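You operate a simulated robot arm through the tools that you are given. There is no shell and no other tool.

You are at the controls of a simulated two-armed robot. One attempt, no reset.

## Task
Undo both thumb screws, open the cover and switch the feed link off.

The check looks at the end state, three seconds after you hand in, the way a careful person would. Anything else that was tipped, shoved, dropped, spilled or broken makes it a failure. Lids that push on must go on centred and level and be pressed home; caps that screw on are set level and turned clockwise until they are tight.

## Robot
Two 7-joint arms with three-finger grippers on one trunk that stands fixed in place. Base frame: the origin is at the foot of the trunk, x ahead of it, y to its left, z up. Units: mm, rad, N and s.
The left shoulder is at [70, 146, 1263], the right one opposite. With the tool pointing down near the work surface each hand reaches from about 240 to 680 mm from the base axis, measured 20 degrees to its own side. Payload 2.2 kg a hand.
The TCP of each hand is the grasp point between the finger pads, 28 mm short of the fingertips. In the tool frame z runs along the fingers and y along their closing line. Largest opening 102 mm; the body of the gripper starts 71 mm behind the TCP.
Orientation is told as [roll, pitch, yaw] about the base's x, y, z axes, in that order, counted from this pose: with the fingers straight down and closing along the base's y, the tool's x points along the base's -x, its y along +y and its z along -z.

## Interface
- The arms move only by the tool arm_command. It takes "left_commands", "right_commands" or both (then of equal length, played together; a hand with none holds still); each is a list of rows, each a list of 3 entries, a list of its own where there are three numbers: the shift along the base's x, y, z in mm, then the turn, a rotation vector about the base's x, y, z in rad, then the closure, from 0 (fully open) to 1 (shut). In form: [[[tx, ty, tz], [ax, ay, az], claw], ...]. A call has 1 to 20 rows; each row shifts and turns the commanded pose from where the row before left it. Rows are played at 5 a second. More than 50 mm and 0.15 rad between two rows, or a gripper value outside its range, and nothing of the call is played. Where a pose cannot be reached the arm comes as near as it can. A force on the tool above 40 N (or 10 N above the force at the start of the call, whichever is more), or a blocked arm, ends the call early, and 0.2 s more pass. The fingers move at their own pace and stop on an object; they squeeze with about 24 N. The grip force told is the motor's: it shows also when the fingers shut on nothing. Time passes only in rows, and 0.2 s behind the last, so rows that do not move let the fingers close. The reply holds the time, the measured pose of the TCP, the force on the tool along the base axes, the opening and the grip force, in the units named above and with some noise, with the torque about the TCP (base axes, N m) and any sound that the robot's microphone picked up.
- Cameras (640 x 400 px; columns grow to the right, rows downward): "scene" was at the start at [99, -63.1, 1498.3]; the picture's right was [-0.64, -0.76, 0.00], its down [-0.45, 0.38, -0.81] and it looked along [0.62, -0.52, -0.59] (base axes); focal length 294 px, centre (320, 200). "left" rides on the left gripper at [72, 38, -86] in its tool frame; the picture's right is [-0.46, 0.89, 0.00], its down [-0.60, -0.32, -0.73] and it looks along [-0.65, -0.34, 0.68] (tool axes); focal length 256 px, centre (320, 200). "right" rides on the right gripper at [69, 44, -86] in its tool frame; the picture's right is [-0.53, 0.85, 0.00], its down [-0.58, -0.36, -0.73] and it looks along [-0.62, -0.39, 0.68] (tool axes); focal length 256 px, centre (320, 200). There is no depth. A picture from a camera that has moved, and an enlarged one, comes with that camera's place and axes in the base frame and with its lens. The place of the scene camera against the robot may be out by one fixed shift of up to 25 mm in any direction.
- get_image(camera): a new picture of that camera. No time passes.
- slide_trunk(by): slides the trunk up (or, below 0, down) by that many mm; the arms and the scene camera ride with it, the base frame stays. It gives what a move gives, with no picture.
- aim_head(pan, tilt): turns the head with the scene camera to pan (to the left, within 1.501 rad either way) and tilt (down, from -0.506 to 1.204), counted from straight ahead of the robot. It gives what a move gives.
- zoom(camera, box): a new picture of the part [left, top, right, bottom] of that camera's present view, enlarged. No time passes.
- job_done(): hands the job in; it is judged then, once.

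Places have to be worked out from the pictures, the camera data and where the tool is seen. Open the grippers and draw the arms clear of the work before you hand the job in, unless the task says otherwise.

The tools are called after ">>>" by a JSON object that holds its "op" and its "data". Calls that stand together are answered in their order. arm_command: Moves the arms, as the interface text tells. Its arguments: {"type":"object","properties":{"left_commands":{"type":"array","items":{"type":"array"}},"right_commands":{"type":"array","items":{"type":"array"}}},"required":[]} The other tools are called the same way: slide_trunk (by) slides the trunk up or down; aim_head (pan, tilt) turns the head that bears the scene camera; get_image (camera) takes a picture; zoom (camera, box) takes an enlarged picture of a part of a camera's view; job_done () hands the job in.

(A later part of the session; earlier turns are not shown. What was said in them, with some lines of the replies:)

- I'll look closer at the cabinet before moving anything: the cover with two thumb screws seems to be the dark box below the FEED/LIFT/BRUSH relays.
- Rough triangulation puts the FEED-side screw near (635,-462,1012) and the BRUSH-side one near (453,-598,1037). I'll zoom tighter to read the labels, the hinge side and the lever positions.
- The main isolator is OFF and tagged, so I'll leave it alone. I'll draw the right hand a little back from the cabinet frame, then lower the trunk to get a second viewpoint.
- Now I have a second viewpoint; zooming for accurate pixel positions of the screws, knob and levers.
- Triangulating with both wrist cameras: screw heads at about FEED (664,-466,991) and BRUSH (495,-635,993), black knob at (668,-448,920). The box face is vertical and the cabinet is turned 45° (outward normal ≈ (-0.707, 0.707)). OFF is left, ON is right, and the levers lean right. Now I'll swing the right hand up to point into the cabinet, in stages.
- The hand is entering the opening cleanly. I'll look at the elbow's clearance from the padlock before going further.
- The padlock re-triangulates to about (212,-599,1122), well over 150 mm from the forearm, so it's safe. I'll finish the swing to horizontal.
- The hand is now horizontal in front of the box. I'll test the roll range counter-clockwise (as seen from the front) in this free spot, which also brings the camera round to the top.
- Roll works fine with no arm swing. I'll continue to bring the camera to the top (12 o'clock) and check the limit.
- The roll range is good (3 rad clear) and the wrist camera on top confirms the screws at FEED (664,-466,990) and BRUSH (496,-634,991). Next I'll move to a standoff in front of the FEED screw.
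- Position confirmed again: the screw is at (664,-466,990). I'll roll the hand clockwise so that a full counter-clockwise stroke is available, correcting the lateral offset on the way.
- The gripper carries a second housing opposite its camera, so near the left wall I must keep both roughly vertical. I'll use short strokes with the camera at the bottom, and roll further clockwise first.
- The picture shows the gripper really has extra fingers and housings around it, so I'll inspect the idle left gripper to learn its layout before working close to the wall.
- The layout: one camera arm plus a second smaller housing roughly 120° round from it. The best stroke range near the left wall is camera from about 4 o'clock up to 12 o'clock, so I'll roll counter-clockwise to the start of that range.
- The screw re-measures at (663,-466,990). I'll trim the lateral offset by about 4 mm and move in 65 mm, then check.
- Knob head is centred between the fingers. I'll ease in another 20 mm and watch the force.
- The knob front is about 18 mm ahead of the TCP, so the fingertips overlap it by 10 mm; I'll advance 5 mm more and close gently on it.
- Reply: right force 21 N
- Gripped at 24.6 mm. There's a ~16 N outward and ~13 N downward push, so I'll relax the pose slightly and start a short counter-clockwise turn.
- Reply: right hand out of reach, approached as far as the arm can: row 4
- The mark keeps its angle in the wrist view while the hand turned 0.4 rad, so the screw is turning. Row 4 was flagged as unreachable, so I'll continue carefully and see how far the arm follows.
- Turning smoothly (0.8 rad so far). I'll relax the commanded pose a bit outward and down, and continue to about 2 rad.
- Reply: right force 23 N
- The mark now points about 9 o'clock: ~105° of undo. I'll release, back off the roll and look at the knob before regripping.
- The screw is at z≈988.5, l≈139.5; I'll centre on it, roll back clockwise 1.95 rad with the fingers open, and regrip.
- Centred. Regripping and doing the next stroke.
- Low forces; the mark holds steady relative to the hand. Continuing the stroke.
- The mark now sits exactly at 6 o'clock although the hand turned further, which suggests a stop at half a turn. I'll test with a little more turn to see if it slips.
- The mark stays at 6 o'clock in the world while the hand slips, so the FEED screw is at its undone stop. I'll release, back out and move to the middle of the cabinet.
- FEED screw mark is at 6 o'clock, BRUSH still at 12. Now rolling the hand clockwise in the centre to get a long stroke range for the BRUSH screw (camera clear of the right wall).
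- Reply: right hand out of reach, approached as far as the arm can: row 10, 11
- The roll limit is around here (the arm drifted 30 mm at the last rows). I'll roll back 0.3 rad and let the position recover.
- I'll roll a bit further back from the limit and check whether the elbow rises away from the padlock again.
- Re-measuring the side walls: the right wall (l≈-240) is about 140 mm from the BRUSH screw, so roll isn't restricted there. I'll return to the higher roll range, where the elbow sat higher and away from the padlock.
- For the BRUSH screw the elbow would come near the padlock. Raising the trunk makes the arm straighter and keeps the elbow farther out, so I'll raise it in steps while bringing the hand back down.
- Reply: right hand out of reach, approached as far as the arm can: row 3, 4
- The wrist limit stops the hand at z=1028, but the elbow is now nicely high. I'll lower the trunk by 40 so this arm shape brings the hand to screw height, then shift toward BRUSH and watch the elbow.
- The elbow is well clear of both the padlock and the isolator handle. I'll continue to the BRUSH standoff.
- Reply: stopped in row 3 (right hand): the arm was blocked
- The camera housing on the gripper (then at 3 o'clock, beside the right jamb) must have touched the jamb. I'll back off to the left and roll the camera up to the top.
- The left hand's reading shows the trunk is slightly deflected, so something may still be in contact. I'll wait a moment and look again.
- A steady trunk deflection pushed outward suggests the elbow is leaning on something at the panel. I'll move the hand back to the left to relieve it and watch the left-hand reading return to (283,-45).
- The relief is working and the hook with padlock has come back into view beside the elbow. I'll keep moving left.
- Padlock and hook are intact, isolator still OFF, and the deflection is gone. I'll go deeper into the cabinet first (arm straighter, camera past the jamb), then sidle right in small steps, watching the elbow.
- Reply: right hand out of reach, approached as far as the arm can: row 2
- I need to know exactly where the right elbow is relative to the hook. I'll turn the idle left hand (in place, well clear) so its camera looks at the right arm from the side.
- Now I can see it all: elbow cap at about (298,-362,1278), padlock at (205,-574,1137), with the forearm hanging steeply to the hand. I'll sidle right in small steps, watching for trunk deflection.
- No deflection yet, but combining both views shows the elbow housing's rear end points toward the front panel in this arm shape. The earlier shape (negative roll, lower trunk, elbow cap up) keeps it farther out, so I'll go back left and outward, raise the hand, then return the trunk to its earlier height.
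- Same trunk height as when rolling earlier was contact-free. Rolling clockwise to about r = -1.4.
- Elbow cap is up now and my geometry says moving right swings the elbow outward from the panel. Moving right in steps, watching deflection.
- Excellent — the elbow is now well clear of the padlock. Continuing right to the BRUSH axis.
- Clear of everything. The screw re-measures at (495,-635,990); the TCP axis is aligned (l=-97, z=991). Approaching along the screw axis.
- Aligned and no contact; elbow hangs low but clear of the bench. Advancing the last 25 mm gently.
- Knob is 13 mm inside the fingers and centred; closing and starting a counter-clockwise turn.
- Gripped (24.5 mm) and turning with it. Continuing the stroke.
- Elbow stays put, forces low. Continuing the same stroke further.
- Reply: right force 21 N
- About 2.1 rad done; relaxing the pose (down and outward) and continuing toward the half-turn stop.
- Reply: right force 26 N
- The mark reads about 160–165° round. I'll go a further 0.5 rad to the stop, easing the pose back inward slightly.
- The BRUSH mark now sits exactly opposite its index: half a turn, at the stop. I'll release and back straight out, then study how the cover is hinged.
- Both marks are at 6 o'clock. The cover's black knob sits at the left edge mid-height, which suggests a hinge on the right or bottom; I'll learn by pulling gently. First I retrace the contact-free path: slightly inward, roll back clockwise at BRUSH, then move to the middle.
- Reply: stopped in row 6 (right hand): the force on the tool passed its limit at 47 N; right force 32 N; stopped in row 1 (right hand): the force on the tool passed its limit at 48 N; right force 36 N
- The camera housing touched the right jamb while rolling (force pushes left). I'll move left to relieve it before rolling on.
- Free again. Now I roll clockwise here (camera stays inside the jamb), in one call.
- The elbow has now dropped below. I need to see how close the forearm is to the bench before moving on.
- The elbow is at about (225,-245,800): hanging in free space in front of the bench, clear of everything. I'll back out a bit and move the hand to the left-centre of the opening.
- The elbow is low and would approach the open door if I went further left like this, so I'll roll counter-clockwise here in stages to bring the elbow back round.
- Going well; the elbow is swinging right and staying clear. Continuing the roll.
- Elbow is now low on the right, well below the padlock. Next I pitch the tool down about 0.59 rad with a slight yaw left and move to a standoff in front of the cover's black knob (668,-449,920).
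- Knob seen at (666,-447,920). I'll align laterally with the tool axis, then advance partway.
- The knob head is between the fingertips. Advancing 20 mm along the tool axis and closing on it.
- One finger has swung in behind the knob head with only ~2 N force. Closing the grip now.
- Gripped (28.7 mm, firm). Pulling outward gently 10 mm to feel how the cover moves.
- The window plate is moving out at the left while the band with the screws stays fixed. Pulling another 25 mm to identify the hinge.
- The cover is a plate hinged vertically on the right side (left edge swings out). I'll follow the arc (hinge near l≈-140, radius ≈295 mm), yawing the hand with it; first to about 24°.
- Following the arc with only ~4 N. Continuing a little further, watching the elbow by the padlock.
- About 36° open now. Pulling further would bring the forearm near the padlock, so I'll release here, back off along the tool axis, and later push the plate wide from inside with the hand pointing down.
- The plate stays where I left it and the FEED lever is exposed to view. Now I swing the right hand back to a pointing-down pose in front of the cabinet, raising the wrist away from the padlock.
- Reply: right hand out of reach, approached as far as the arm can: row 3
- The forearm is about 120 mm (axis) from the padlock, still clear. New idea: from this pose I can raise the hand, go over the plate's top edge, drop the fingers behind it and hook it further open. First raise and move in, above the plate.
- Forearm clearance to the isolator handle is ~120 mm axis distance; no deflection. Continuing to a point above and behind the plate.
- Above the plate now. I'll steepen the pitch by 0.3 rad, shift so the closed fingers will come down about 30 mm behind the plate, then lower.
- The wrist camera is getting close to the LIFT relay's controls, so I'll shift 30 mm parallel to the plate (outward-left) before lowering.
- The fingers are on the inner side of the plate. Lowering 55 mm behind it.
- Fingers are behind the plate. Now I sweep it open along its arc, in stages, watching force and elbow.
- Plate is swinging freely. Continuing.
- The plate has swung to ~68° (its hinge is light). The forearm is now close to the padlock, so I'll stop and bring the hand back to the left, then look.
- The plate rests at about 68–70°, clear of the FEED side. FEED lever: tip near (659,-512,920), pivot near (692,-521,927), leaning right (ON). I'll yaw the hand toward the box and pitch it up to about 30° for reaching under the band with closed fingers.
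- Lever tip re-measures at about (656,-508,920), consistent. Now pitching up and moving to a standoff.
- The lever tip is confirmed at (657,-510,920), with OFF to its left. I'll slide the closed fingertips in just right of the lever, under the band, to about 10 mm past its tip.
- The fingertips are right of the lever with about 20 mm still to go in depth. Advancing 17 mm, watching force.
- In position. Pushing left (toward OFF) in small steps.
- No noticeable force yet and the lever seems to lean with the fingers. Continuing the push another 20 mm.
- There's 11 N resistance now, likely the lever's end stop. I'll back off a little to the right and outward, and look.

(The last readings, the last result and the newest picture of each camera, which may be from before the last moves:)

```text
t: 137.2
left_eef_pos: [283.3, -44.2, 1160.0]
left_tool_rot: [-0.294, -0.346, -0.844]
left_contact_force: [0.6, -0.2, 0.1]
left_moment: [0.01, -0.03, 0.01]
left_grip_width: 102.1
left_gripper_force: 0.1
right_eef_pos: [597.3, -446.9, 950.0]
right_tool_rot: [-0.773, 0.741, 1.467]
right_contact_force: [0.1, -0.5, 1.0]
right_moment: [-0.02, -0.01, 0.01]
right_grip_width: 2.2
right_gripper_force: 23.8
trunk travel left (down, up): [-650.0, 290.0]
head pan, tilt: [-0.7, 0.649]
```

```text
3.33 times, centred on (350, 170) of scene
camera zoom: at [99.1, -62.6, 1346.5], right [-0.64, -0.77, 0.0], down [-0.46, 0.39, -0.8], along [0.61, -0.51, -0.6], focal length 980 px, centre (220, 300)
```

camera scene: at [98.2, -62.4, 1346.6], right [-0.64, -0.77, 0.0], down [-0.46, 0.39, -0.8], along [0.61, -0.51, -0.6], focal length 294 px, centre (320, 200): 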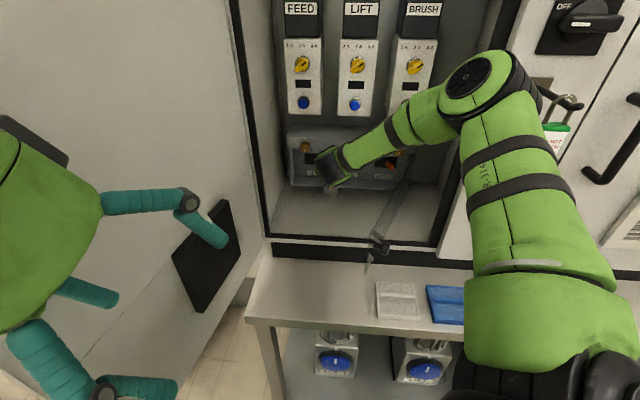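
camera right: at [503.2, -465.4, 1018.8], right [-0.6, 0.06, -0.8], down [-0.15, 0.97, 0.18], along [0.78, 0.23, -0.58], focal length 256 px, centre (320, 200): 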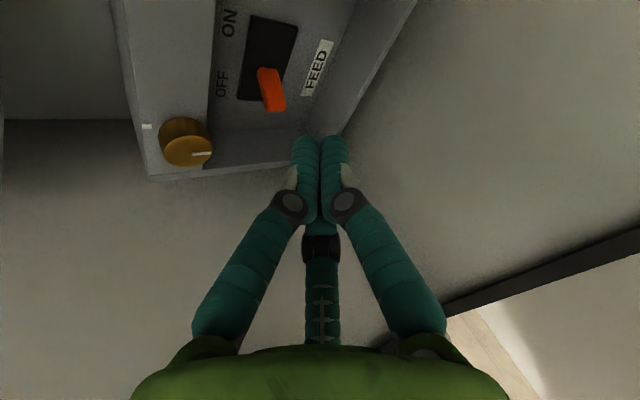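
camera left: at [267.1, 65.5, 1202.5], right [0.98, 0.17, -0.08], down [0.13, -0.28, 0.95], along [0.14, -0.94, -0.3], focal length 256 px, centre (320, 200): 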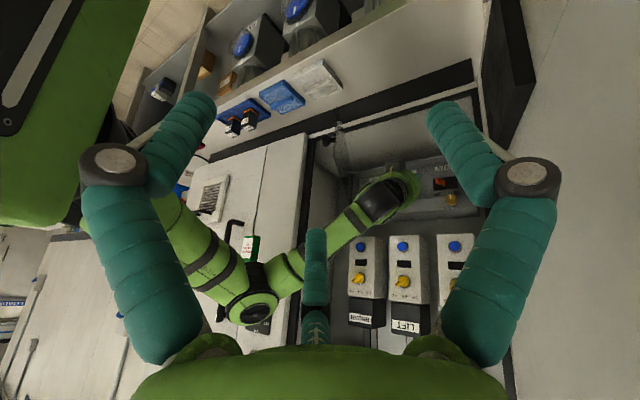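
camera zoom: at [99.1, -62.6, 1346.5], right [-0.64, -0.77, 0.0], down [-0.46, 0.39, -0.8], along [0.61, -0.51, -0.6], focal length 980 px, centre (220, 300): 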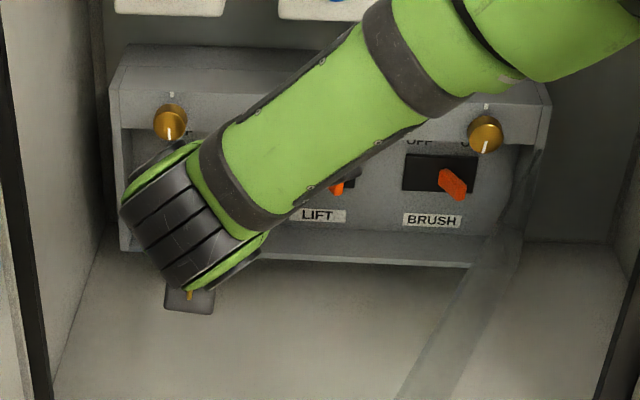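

FEED lever now tilts ~31° left, the mirror of its former position: it is OFF; LIFT and BRUSH are untouched. The cover stands at ~68°. I'd like it wider open, so I'll bring the hand back to the pointing-down pose, then use the fingers tilted rightward with the wrist kept left, away from the padlock.

>>> {"op": "arm_command", "data": {"right_commands": [[[-22, 8.4, 4], [0, 0, 0], 0.9], [[-22, 8.4, 8], [0.094, 0.112, 0], 0.9], [[-22, 8.4, 12], [0.094, 0.112, 0], 0.9], [[-22, 8.4, 14], [0.094, 0.112, 0], 0.9], [[-22, 8.4, 16], [0.094, 0.112, 0], 0.9], [[0, 0, 10], [0.094, 0.112, 0], 0.9], [[0, 0, 0], [0, 0, 0], 0.9]]}}

>>> {"op": "get_image", "data": {"camera": "scene"}}

>>> {"op": "zoom", "data": {"camera": "scene", "box": [270, 110, 430, 270]}}

```text
t: 138.8
left_eef_pos: [282.4, -45.0, 1160.0]
left_tool_rot: [-0.293, -0.346, -0.845]
left_contact_force: [-0.1, -0.4, -0.1]
left_moment: [-0.02, 0.0, 0.03]
left_grip_width: 101.9
left_gripper_force: 0.1
right_eef_pos: [486.6, -407.2, 1010.7]
right_tool_rot: [-0.166, 0.228, 1.765]
right_contact_force: [-0.6, 0.1, 1.2]
right_moment: [0.0, -0.02, 0.0]
right_grip_width: 10.2
right_gripper_force: 0.2
trunk travel left (down, up): [-650.0, 290.0]
head pan, tilt: [-0.7, 0.649]
```

```text
taken
camera scene: at [98.0, -62.3, 1346.7], right [-0.64, -0.77, 0.0], down [-0.46, 0.39, -0.8], along [0.61, -0.51, -0.6], focal length 294 px, centre (320, 200)
```

scene: 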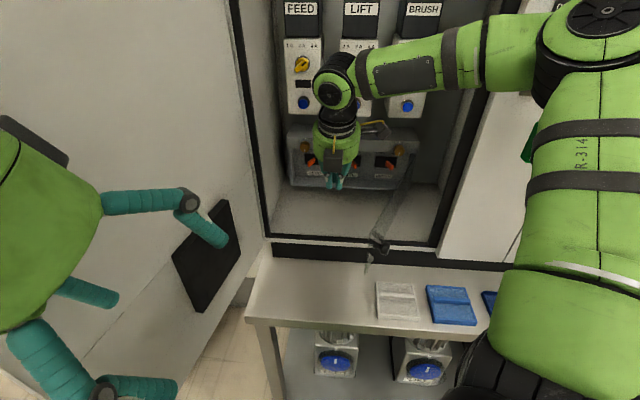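

```text
2.50 times, centred on (350, 190) of scene
camera zoom: at [98.0, -62.3, 1346.7], right [-0.64, -0.77, 0.0], down [-0.46, 0.39, -0.8], along [0.61, -0.51, -0.6], focal length 735 px, centre (245, 225)
```

zoom: 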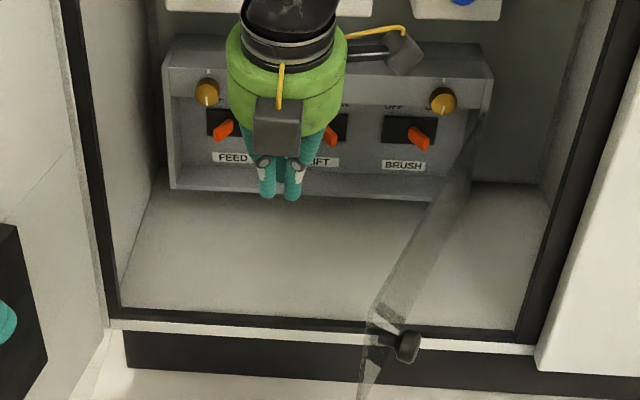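

All three levers visible: FEED left (OFF), LIFT and BRUSH right (ON). Now tilting the fingers toward the right (rotation about the outward normal), keeping the wrist left.

>>> {"op": "arm_command", "data": {"right_commands": [[[-14.8, -14.8, 2], [-0.106, 0.106, 0], 0.9], [[-14.1, -14.1, 0], [-0.106, 0.106, 0], 0.9], [[-13.4, -13.4, 0], [-0.106, 0.106, 0], 0.9], [[-12, -12, 0], [-0.106, 0.106, 0], 0.9], [[0, 0, 0], [0, 0, 0], 0.9]]}}

>>> {"op": "get_image", "data": {"camera": "scene"}}

>>> {"op": "get_image", "data": {"camera": "left"}}

>>> {"op": "get_image", "data": {"camera": "right"}}

```text
t: 140.0
left_eef_pos: [283.0, -44.2, 1159.9]
left_tool_rot: [-0.294, -0.346, -0.845]
left_contact_force: [0.9, 0.5, -0.5]
left_moment: [0.0, -0.01, 0.0]
left_grip_width: 102.0
left_gripper_force: 0.0
right_eef_pos: [431.5, -460.5, 1012.4]
right_tool_rot: [0.402, 0.519, 1.98]
right_contact_force: [0.1, 0.5, -0.3]
right_moment: [-0.02, -0.03, 0.0]
right_grip_width: 10.2
right_gripper_force: 0.0
trunk travel left (down, up): [-650.0, 290.0]
head pan, tilt: [-0.7, 0.649]
```

```text
taken
camera scene: at [98.0, -62.7, 1346.6], right [-0.64, -0.77, 0.0], down [-0.46, 0.39, -0.8], along [0.61, -0.51, -0.6], focal length 294 px, centre (320, 200)
```

scene: 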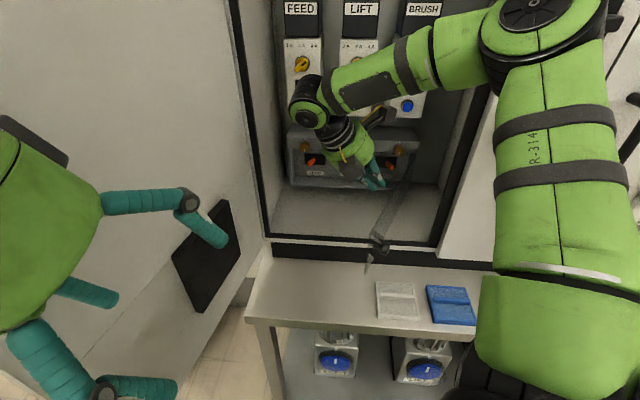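

```text
taken
camera left: at [267.3, 65.0, 1202.4], right [0.98, 0.17, -0.08], down [0.13, -0.28, 0.95], along [0.14, -0.94, -0.3], focal length 256 px, centre (320, 200)
```

left: 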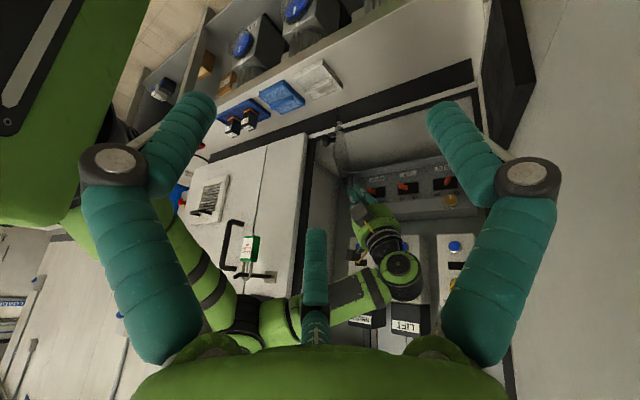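

```text
taken
camera right: at [429.8, -474.1, 1131.4], right [-0.96, 0.27, 0.02], down [0.27, 0.95, 0.17], along [0.02, 0.17, -0.98], focal length 256 px, centre (320, 200)
```

right: 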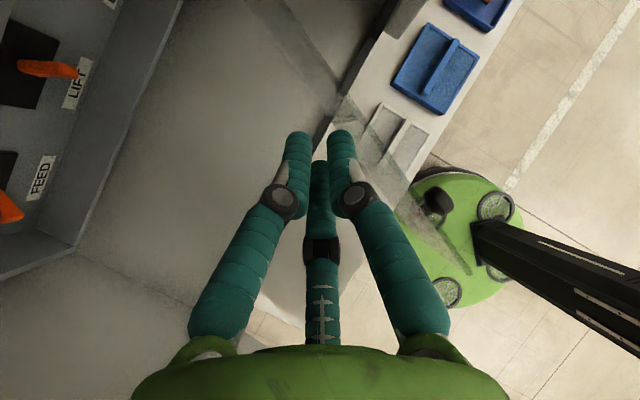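

Very good posture: arm well away from the padlock, fingertips just left of the plate. Lowering 58 mm beside the plate's inner face.

>>> {"op": "arm_command", "data": {"right_commands": [[[0, 0, -20], [0, 0, 0], 0.9], [[0, 0, -20], [0, 0, 0], 0.9], [[0, 0, -18], [0, 0, 0], 0.9], [[0, 0, 0], [0, 0, 0], 0.9]]}}

>>> {"op": "get_image", "data": {"camera": "right"}}

>>> {"op": "get_image", "data": {"camera": "scene"}}

```text
t: 141.0
left_eef_pos: [282.3, -45.3, 1160.0]
left_tool_rot: [-0.296, -0.349, -0.844]
left_contact_force: [-0.7, 0.1, 0.6]
left_moment: [0.02, -0.03, -0.01]
left_grip_width: 102.1
left_gripper_force: 0.1
right_eef_pos: [433.3, -462.2, 956.2]
right_tool_rot: [0.399, 0.517, 1.98]
right_contact_force: [-0.5, 0.0, 0.3]
right_moment: [-0.01, 0.04, -0.01]
right_grip_width: 10.4
right_gripper_force: 0.1
trunk travel left (down, up): [-650.0, 290.0]
head pan, tilt: [-0.7, 0.649]
```

```text
taken
camera right: at [430.4, -473.8, 1074.3], right [-0.96, 0.27, 0.02], down [0.27, 0.95, 0.18], along [0.03, 0.18, -0.98], focal length 256 px, centre (320, 200)
```

right: 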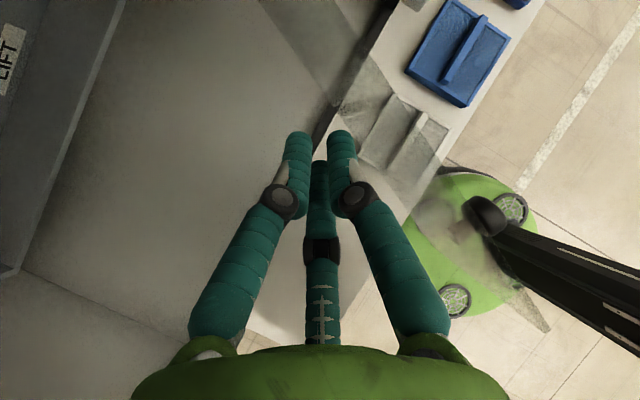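

```text
taken
camera scene: at [98.3, -62.5, 1346.6], right [-0.64, -0.77, 0.0], down [-0.46, 0.39, -0.8], along [0.61, -0.51, -0.6], focal length 294 px, centre (320, 200)
```

scene: 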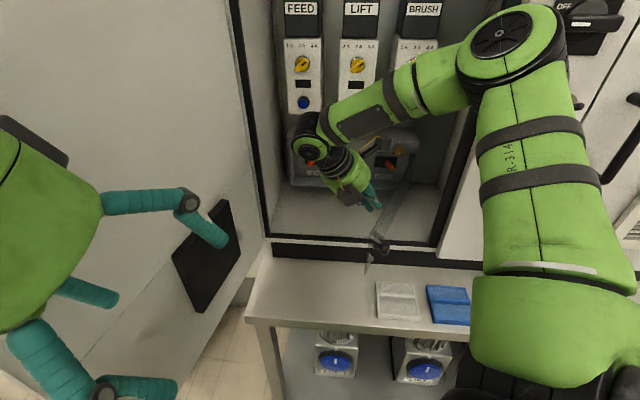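

Pushing the plate slowly further open along its arc.

>>> {"op": "arm_command", "data": {"right_commands": [[[-6.6, -3.4, 0], [0, 0, 0], 0.9], [[-6.6, -3.4, 0], [0, 0, 0], 0.9], [[-6.6, -3.4, 0], [0, 0, 0], 0.9], [[-6.6, -3.4, 0], [0, 0, 0], 0.9], [[-6.6, -3.4, 0], [0, 0, 0], 0.9], [[0, 0, 0], [0, 0, 0], 0.9]]}}

>>> {"op": "get_image", "data": {"camera": "scene"}}

>>> {"op": "get_image", "data": {"camera": "left"}}

```text
t: 142.4
left_eef_pos: [282.6, -45.4, 1159.7]
left_tool_rot: [-0.293, -0.349, -0.844]
left_contact_force: [0.2, -0.2, 0.1]
left_moment: [0.0, 0.02, -0.01]
left_grip_width: 101.9
left_gripper_force: 0.1
right_eef_pos: [397.8, -477.7, 955.9]
right_tool_rot: [0.401, 0.518, 1.981]
right_contact_force: [-1.2, -0.1, 0.8]
right_moment: [0.01, 0.02, 0.02]
right_grip_width: 10.0
right_gripper_force: 0.0
trunk travel left (down, up): [-650.0, 290.0]
head pan, tilt: [-0.7, 0.649]
```

```text
taken
camera scene: at [98.7, -62.4, 1346.6], right [-0.64, -0.77, 0.0], down [-0.46, 0.39, -0.8], along [0.61, -0.51, -0.6], focal length 294 px, centre (320, 200)
```

scene: 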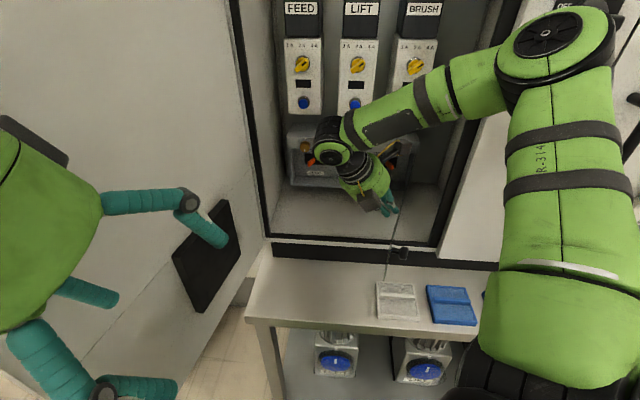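

```text
taken
camera left: at [267.9, 65.2, 1202.3], right [0.98, 0.17, -0.08], down [0.13, -0.28, 0.95], along [0.14, -0.94, -0.3], focal length 256 px, centre (320, 200)
```

left: 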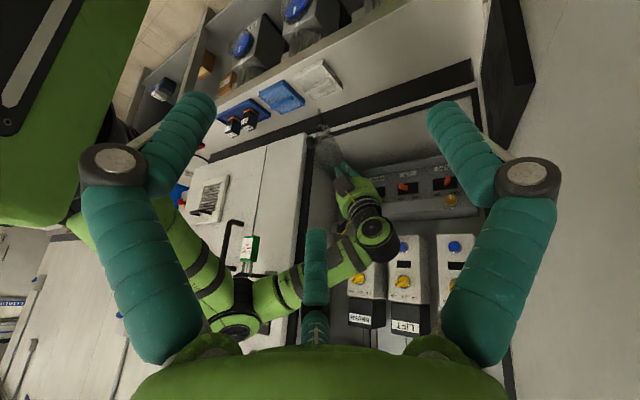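

Plate at ~73° and moving smoothly; elbow clear. Continuing.

>>> {"op": "arm_command", "data": {"right_commands": [[[-6.6, -4, 0], [0, 0, 0], 0.9], [[-6.6, -4, 0], [0, 0, 0], 0.9], [[-6.4, -4.4, 0], [0, 0, 0], 0.9], [[-6.4, -4.4, 0], [0, 0, 0], 0.9], [[-6.2, -4.6, 0], [0, 0, 0], 0.9], [[0, 0, 0], [0, 0, 0], 0.9]]}}

>>> {"op": "get_image", "data": {"camera": "scene"}}

>>> {"op": "get_image", "data": {"camera": "left"}}

>>> {"op": "get_image", "data": {"camera": "right"}}

```text
t: 143.8
left_eef_pos: [282.9, -44.2, 1160.0]
left_tool_rot: [-0.292, -0.347, -0.847]
left_contact_force: [0.3, -0.7, 0.1]
left_moment: [0.02, -0.03, 0.02]
left_grip_width: 101.8
left_gripper_force: 0.0
right_eef_pos: [366.7, -498.6, 956.1]
right_tool_rot: [0.401, 0.517, 1.98]
right_contact_force: [0.3, -0.3, -0.5]
right_moment: [0.01, -0.01, 0.02]
right_grip_width: 10.2
right_gripper_force: 0.1
trunk travel left (down, up): [-650.0, 290.0]
head pan, tilt: [-0.7, 0.649]
```

```text
taken
camera scene: at [98.7, -62.4, 1346.6], right [-0.64, -0.77, 0.0], down [-0.46, 0.39, -0.8], along [0.61, -0.51, -0.6], focal length 294 px, centre (320, 200)
```

scene: 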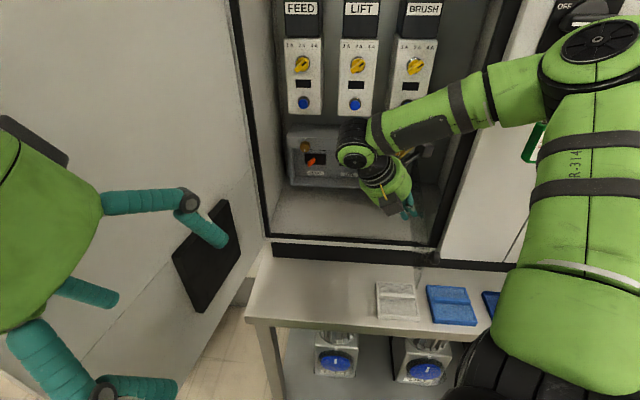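

```text
taken
camera left: at [267.9, 65.2, 1202.3], right [0.98, 0.17, -0.08], down [0.13, -0.28, 0.95], along [0.14, -0.94, -0.3], focal length 256 px, centre (320, 200)
```

left: 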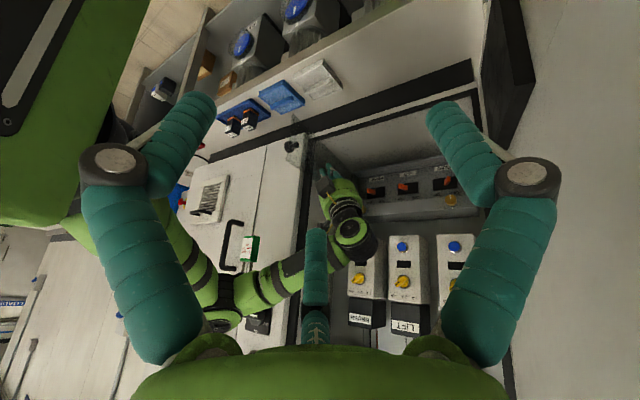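

```text
taken
camera right: at [364.8, -510.9, 1073.9], right [-0.96, 0.27, 0.02], down [0.27, 0.95, 0.18], along [0.02, 0.18, -0.98], focal length 256 px, centre (320, 200)
```

right: 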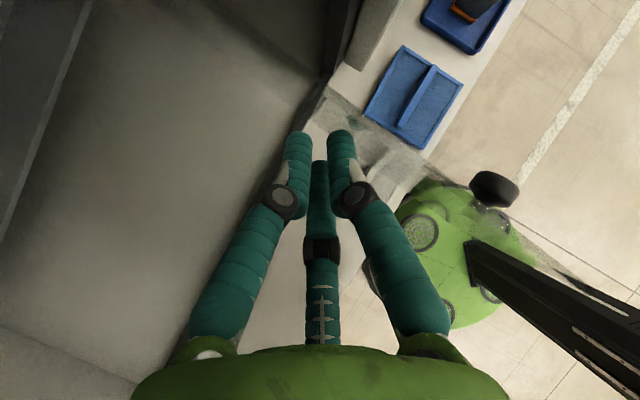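

The cover now stands at about 86°. I'll withdraw: first left away from the plate, then up.

>>> {"op": "arm_command", "data": {"right_commands": [[[8, 8, 0], [0, 0, 0], 0.9], [[14, 14, 5], [0, 0, 0], 0.9], [[14, 14, 20], [0, 0, 0], 0.9], [[14, 8, 30], [0, 0, 0], 0.9], [[10, 4, 30], [0, 0, 0], 0.9], [[0, 0, 0], [0, 0, 0], 0.9]]}}

>>> {"op": "get_image", "data": {"camera": "scene"}}

>>> {"op": "get_image", "data": {"camera": "left"}}

```text
t: 145.2
left_eef_pos: [283.1, -45.2, 1158.8]
left_tool_rot: [-0.293, -0.348, -0.844]
left_contact_force: [0.1, 0.3, 0.6]
left_moment: [0.01, -0.02, 0.0]
left_grip_width: 101.9
left_gripper_force: 0.1
right_eef_pos: [427.1, -449.7, 1039.9]
right_tool_rot: [0.404, 0.518, 1.983]
right_contact_force: [-0.5, -0.6, -0.2]
right_moment: [0.0, 0.01, -0.03]
right_grip_width: 10.3
right_gripper_force: 0.1
trunk travel left (down, up): [-650.0, 290.0]
head pan, tilt: [-0.7, 0.649]
```

```text
taken
camera scene: at [98.6, -62.9, 1346.6], right [-0.64, -0.77, 0.0], down [-0.46, 0.39, -0.8], along [0.61, -0.51, -0.6], focal length 294 px, centre (320, 200)
```

scene: 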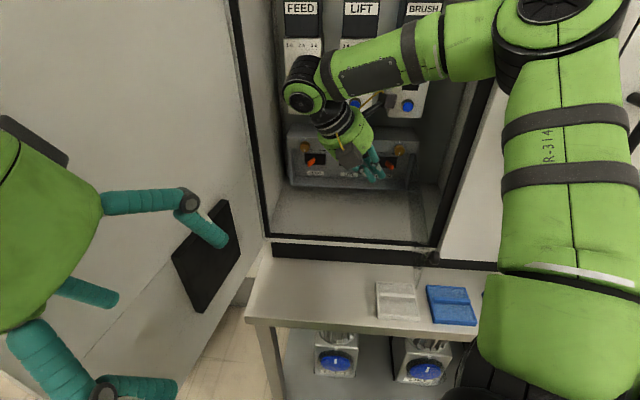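

```text
taken
camera left: at [267.8, 64.7, 1202.3], right [0.98, 0.17, -0.08], down [0.13, -0.28, 0.95], along [0.14, -0.94, -0.3], focal length 256 px, centre (320, 200)
```

left: 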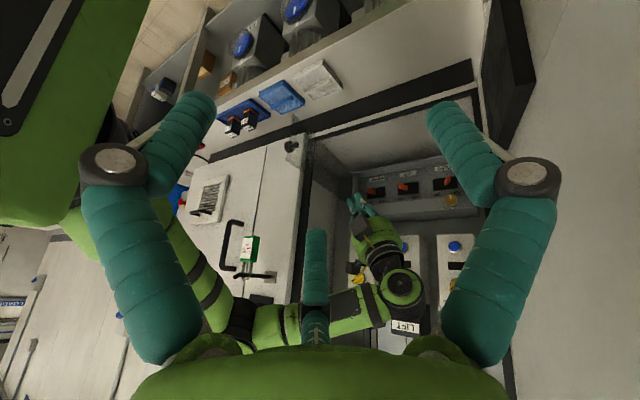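

The plate stays put. Rotating the hand back to point down and then drawing it outward from the cabinet above plate height.

>>> {"op": "arm_command", "data": {"right_commands": [[[10, 14, 4], [0.106, -0.106, 0], 0.7], [[10, 14, 4], [0.106, -0.106, 0], 0.5], [[8, 14, 4], [0.106, -0.106, 0], 0.3], [[5, 14, 4], [0.106, -0.106, 0], 0.2], [[-18, 20, 6], [0, 0, 0], 0.1], [[-20, 20, 6], [0, 0, 0], 0], [[0, 0, 0], [0, 0, 0], 0]]}}

>>> {"op": "get_image", "data": {"camera": "scene"}}

>>> {"op": "get_image", "data": {"camera": "left"}}

```text
t: 146.8
left_eef_pos: [283.3, -45.2, 1159.4]
left_tool_rot: [-0.292, -0.347, -0.846]
left_contact_force: [0.5, 0.2, 0.0]
left_moment: [0.02, 0.04, 0.01]
left_grip_width: 102.4
left_gripper_force: 0.1
right_eef_pos: [423.4, -352.1, 1069.1]
right_tool_rot: [-0.168, 0.231, 1.764]
right_contact_force: [0.4, -0.2, 0.4]
right_moment: [0.02, 0.02, 0.02]
right_grip_width: 101.9
right_gripper_force: 0.0
trunk travel left (down, up): [-650.0, 290.0]
head pan, tilt: [-0.7, 0.649]
```

```text
taken
camera scene: at [99.1, -63.2, 1346.5], right [-0.64, -0.77, 0.0], down [-0.46, 0.39, -0.8], along [0.61, -0.51, -0.61], focal length 294 px, centre (320, 200)
```

scene: 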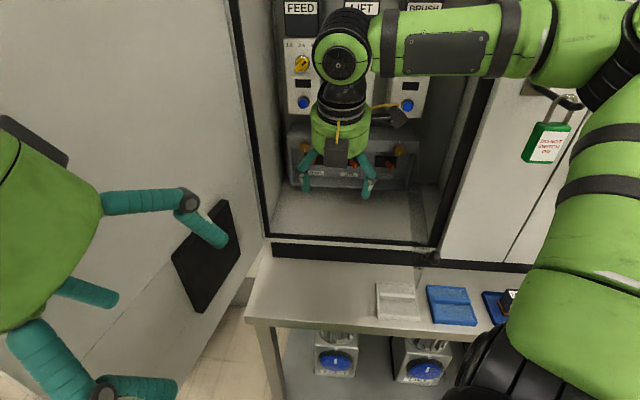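

```text
taken
camera left: at [268.3, 64.5, 1202.2], right [0.98, 0.17, -0.08], down [0.13, -0.28, 0.95], along [0.14, -0.94, -0.3], focal length 256 px, centre (320, 200)
```

left: 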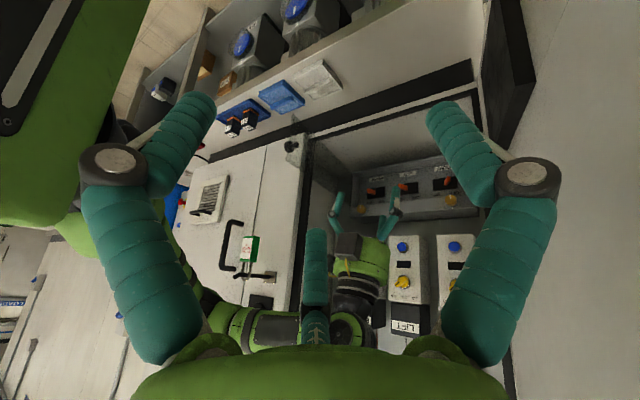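

Continuing outward, with monitoring of the elbow.

>>> {"op": "arm_command", "data": {"right_commands": [[[-14, 18, 8], [0, 0, 0], 0], [[-14, 18, 8], [0, 0, 0], 0], [[-14, 18, 8], [0, 0, 0], 0], [[0, 0, 0], [0, 0, 0], 0]]}}

>>> {"op": "get_image", "data": {"camera": "scene"}}

>>> {"op": "get_image", "data": {"camera": "right"}}

```text
t: 147.8
left_eef_pos: [284.2, -44.7, 1159.8]
left_tool_rot: [-0.293, -0.347, -0.845]
left_contact_force: [1.2, 0.1, 0.4]
left_moment: [0.02, -0.01, -0.01]
left_grip_width: 102.0
left_gripper_force: 0.1
right_eef_pos: [383.2, -301.8, 1093.4]
right_tool_rot: [-0.167, 0.231, 1.764]
right_contact_force: [0.5, -0.1, -0.8]
right_moment: [0.02, -0.02, -0.01]
right_grip_width: 102.0
right_gripper_force: 0.0
trunk travel left (down, up): [-650.0, 290.0]
head pan, tilt: [-0.7, 0.649]
```

```text
taken
camera scene: at [98.8, -63.0, 1346.5], right [-0.64, -0.77, 0.0], down [-0.46, 0.39, -0.8], along [0.61, -0.51, -0.6], focal length 294 px, centre (320, 200)
```

scene: 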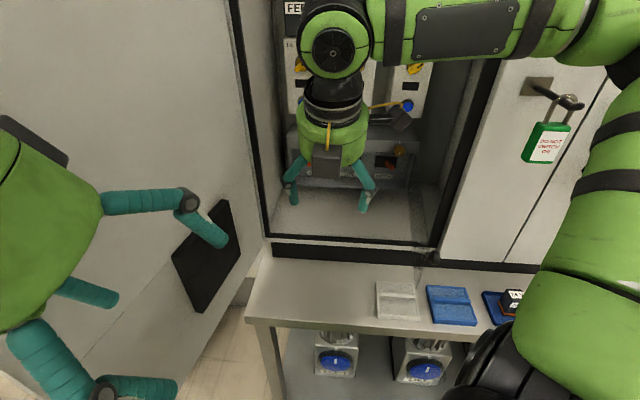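

```text
taken
camera right: at [335.5, -359.4, 1185.1], right [-0.91, 0.32, -0.26], down [0.09, 0.77, 0.63], along [0.4, 0.55, -0.73], focal length 256 px, centre (320, 200)
```

right: 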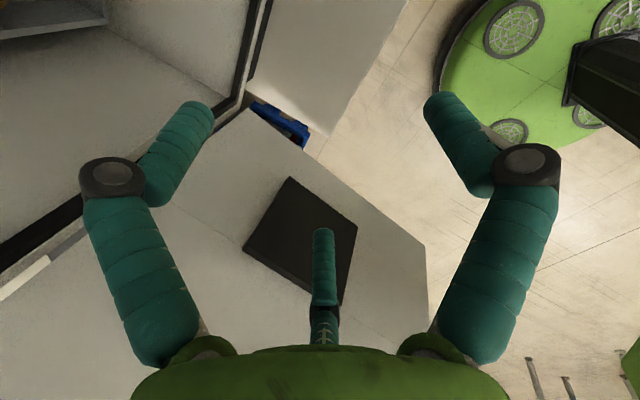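

The arm is clear of the cabinet. Final verification of levers, screws, cover and padlock.

>>> {"op": "zoom", "data": {"camera": "left", "box": [270, 110, 490, 230]}}

>>> {"op": "zoom", "data": {"camera": "scene", "box": [270, 80, 430, 280]}}

>>> {"op": "zoom", "data": {"camera": "scene", "box": [480, 60, 640, 180]}}

```text
2.91 times, centred on (380, 170) of left
camera zoom: at [268.0, 64.7, 1202.3], right [0.98, 0.17, -0.08], down [0.13, -0.28, 0.95], along [0.14, -0.94, -0.3], focal length 745 px, centre (146, 287)
```

zoom: 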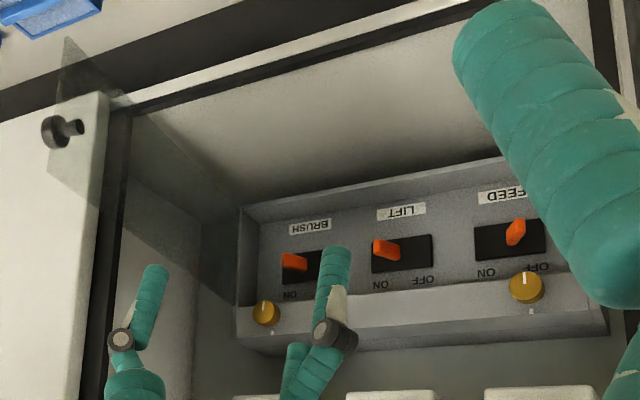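

```text
2.00 times, centred on (350, 180) of scene
camera zoom: at [98.8, -63.0, 1346.5], right [-0.64, -0.77, 0.0], down [-0.46, 0.39, -0.8], along [0.61, -0.51, -0.6], focal length 588 px, centre (260, 240)
```

zoom: 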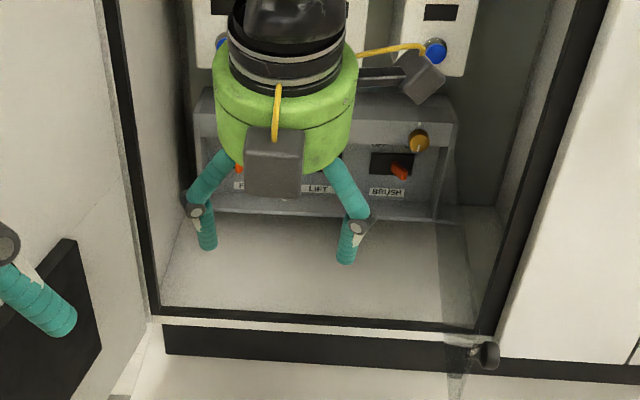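

```text
3.33 times, centred on (560, 120) of scene
camera zoom: at [98.8, -63.0, 1346.5], right [-0.64, -0.77, 0.0], down [-0.46, 0.39, -0.8], along [0.61, -0.51, -0.6], focal length 980 px, centre (-480, 467)
```

zoom: 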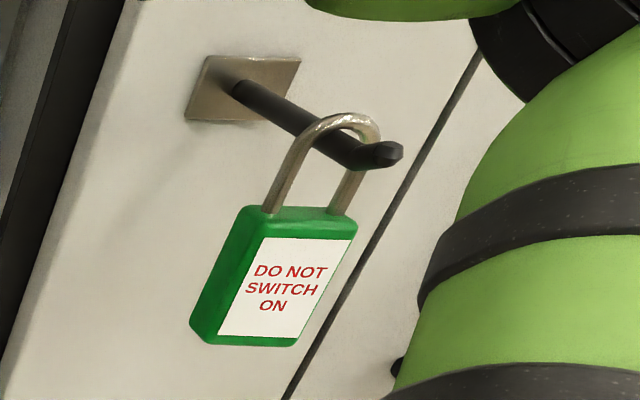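

Everything checks out: both screw marks are opposite their index marks, the cover stands wide open, and the FEED lever is at OFF. LIFT and BRUSH are still ON, the padlock hangs undisturbed, and the grippers are open and clear. Handing in.

>>> {"op": "job_done", "data": {}}

```text
The job is handed in.
```

I undid both thumb screws, opened the cover and switched the FEED link off, then handed the job in. The result has not come back yet.

- **Thumb screws:** both turned half a turn counter-clockwise to a hard stop. Their white marks now sit opposite the index marks.
- **Cover:** it is hinged on its right side and now stands at about 86°, staying there by itself.
- **FEED lever:** pushed left to OFF, up against its stop. LIFT and BRUSH are still at ON.
- **Surroundings:** the padlock still hangs on its hook. I never touched the main isolator, and it read OFF the last time I had it in view.

While positioning the right arm I had a few light contacts:

- The camera on its gripper appears to have touched the cabinet's right jamb twice, with up to about 48 N on the tool.
- The arm once also leaned against something on the front panel that I could not identify.

I saw no damage or shifted parts in the pictures afterwards. Both grippers are open and drawn clear of the cabinet.
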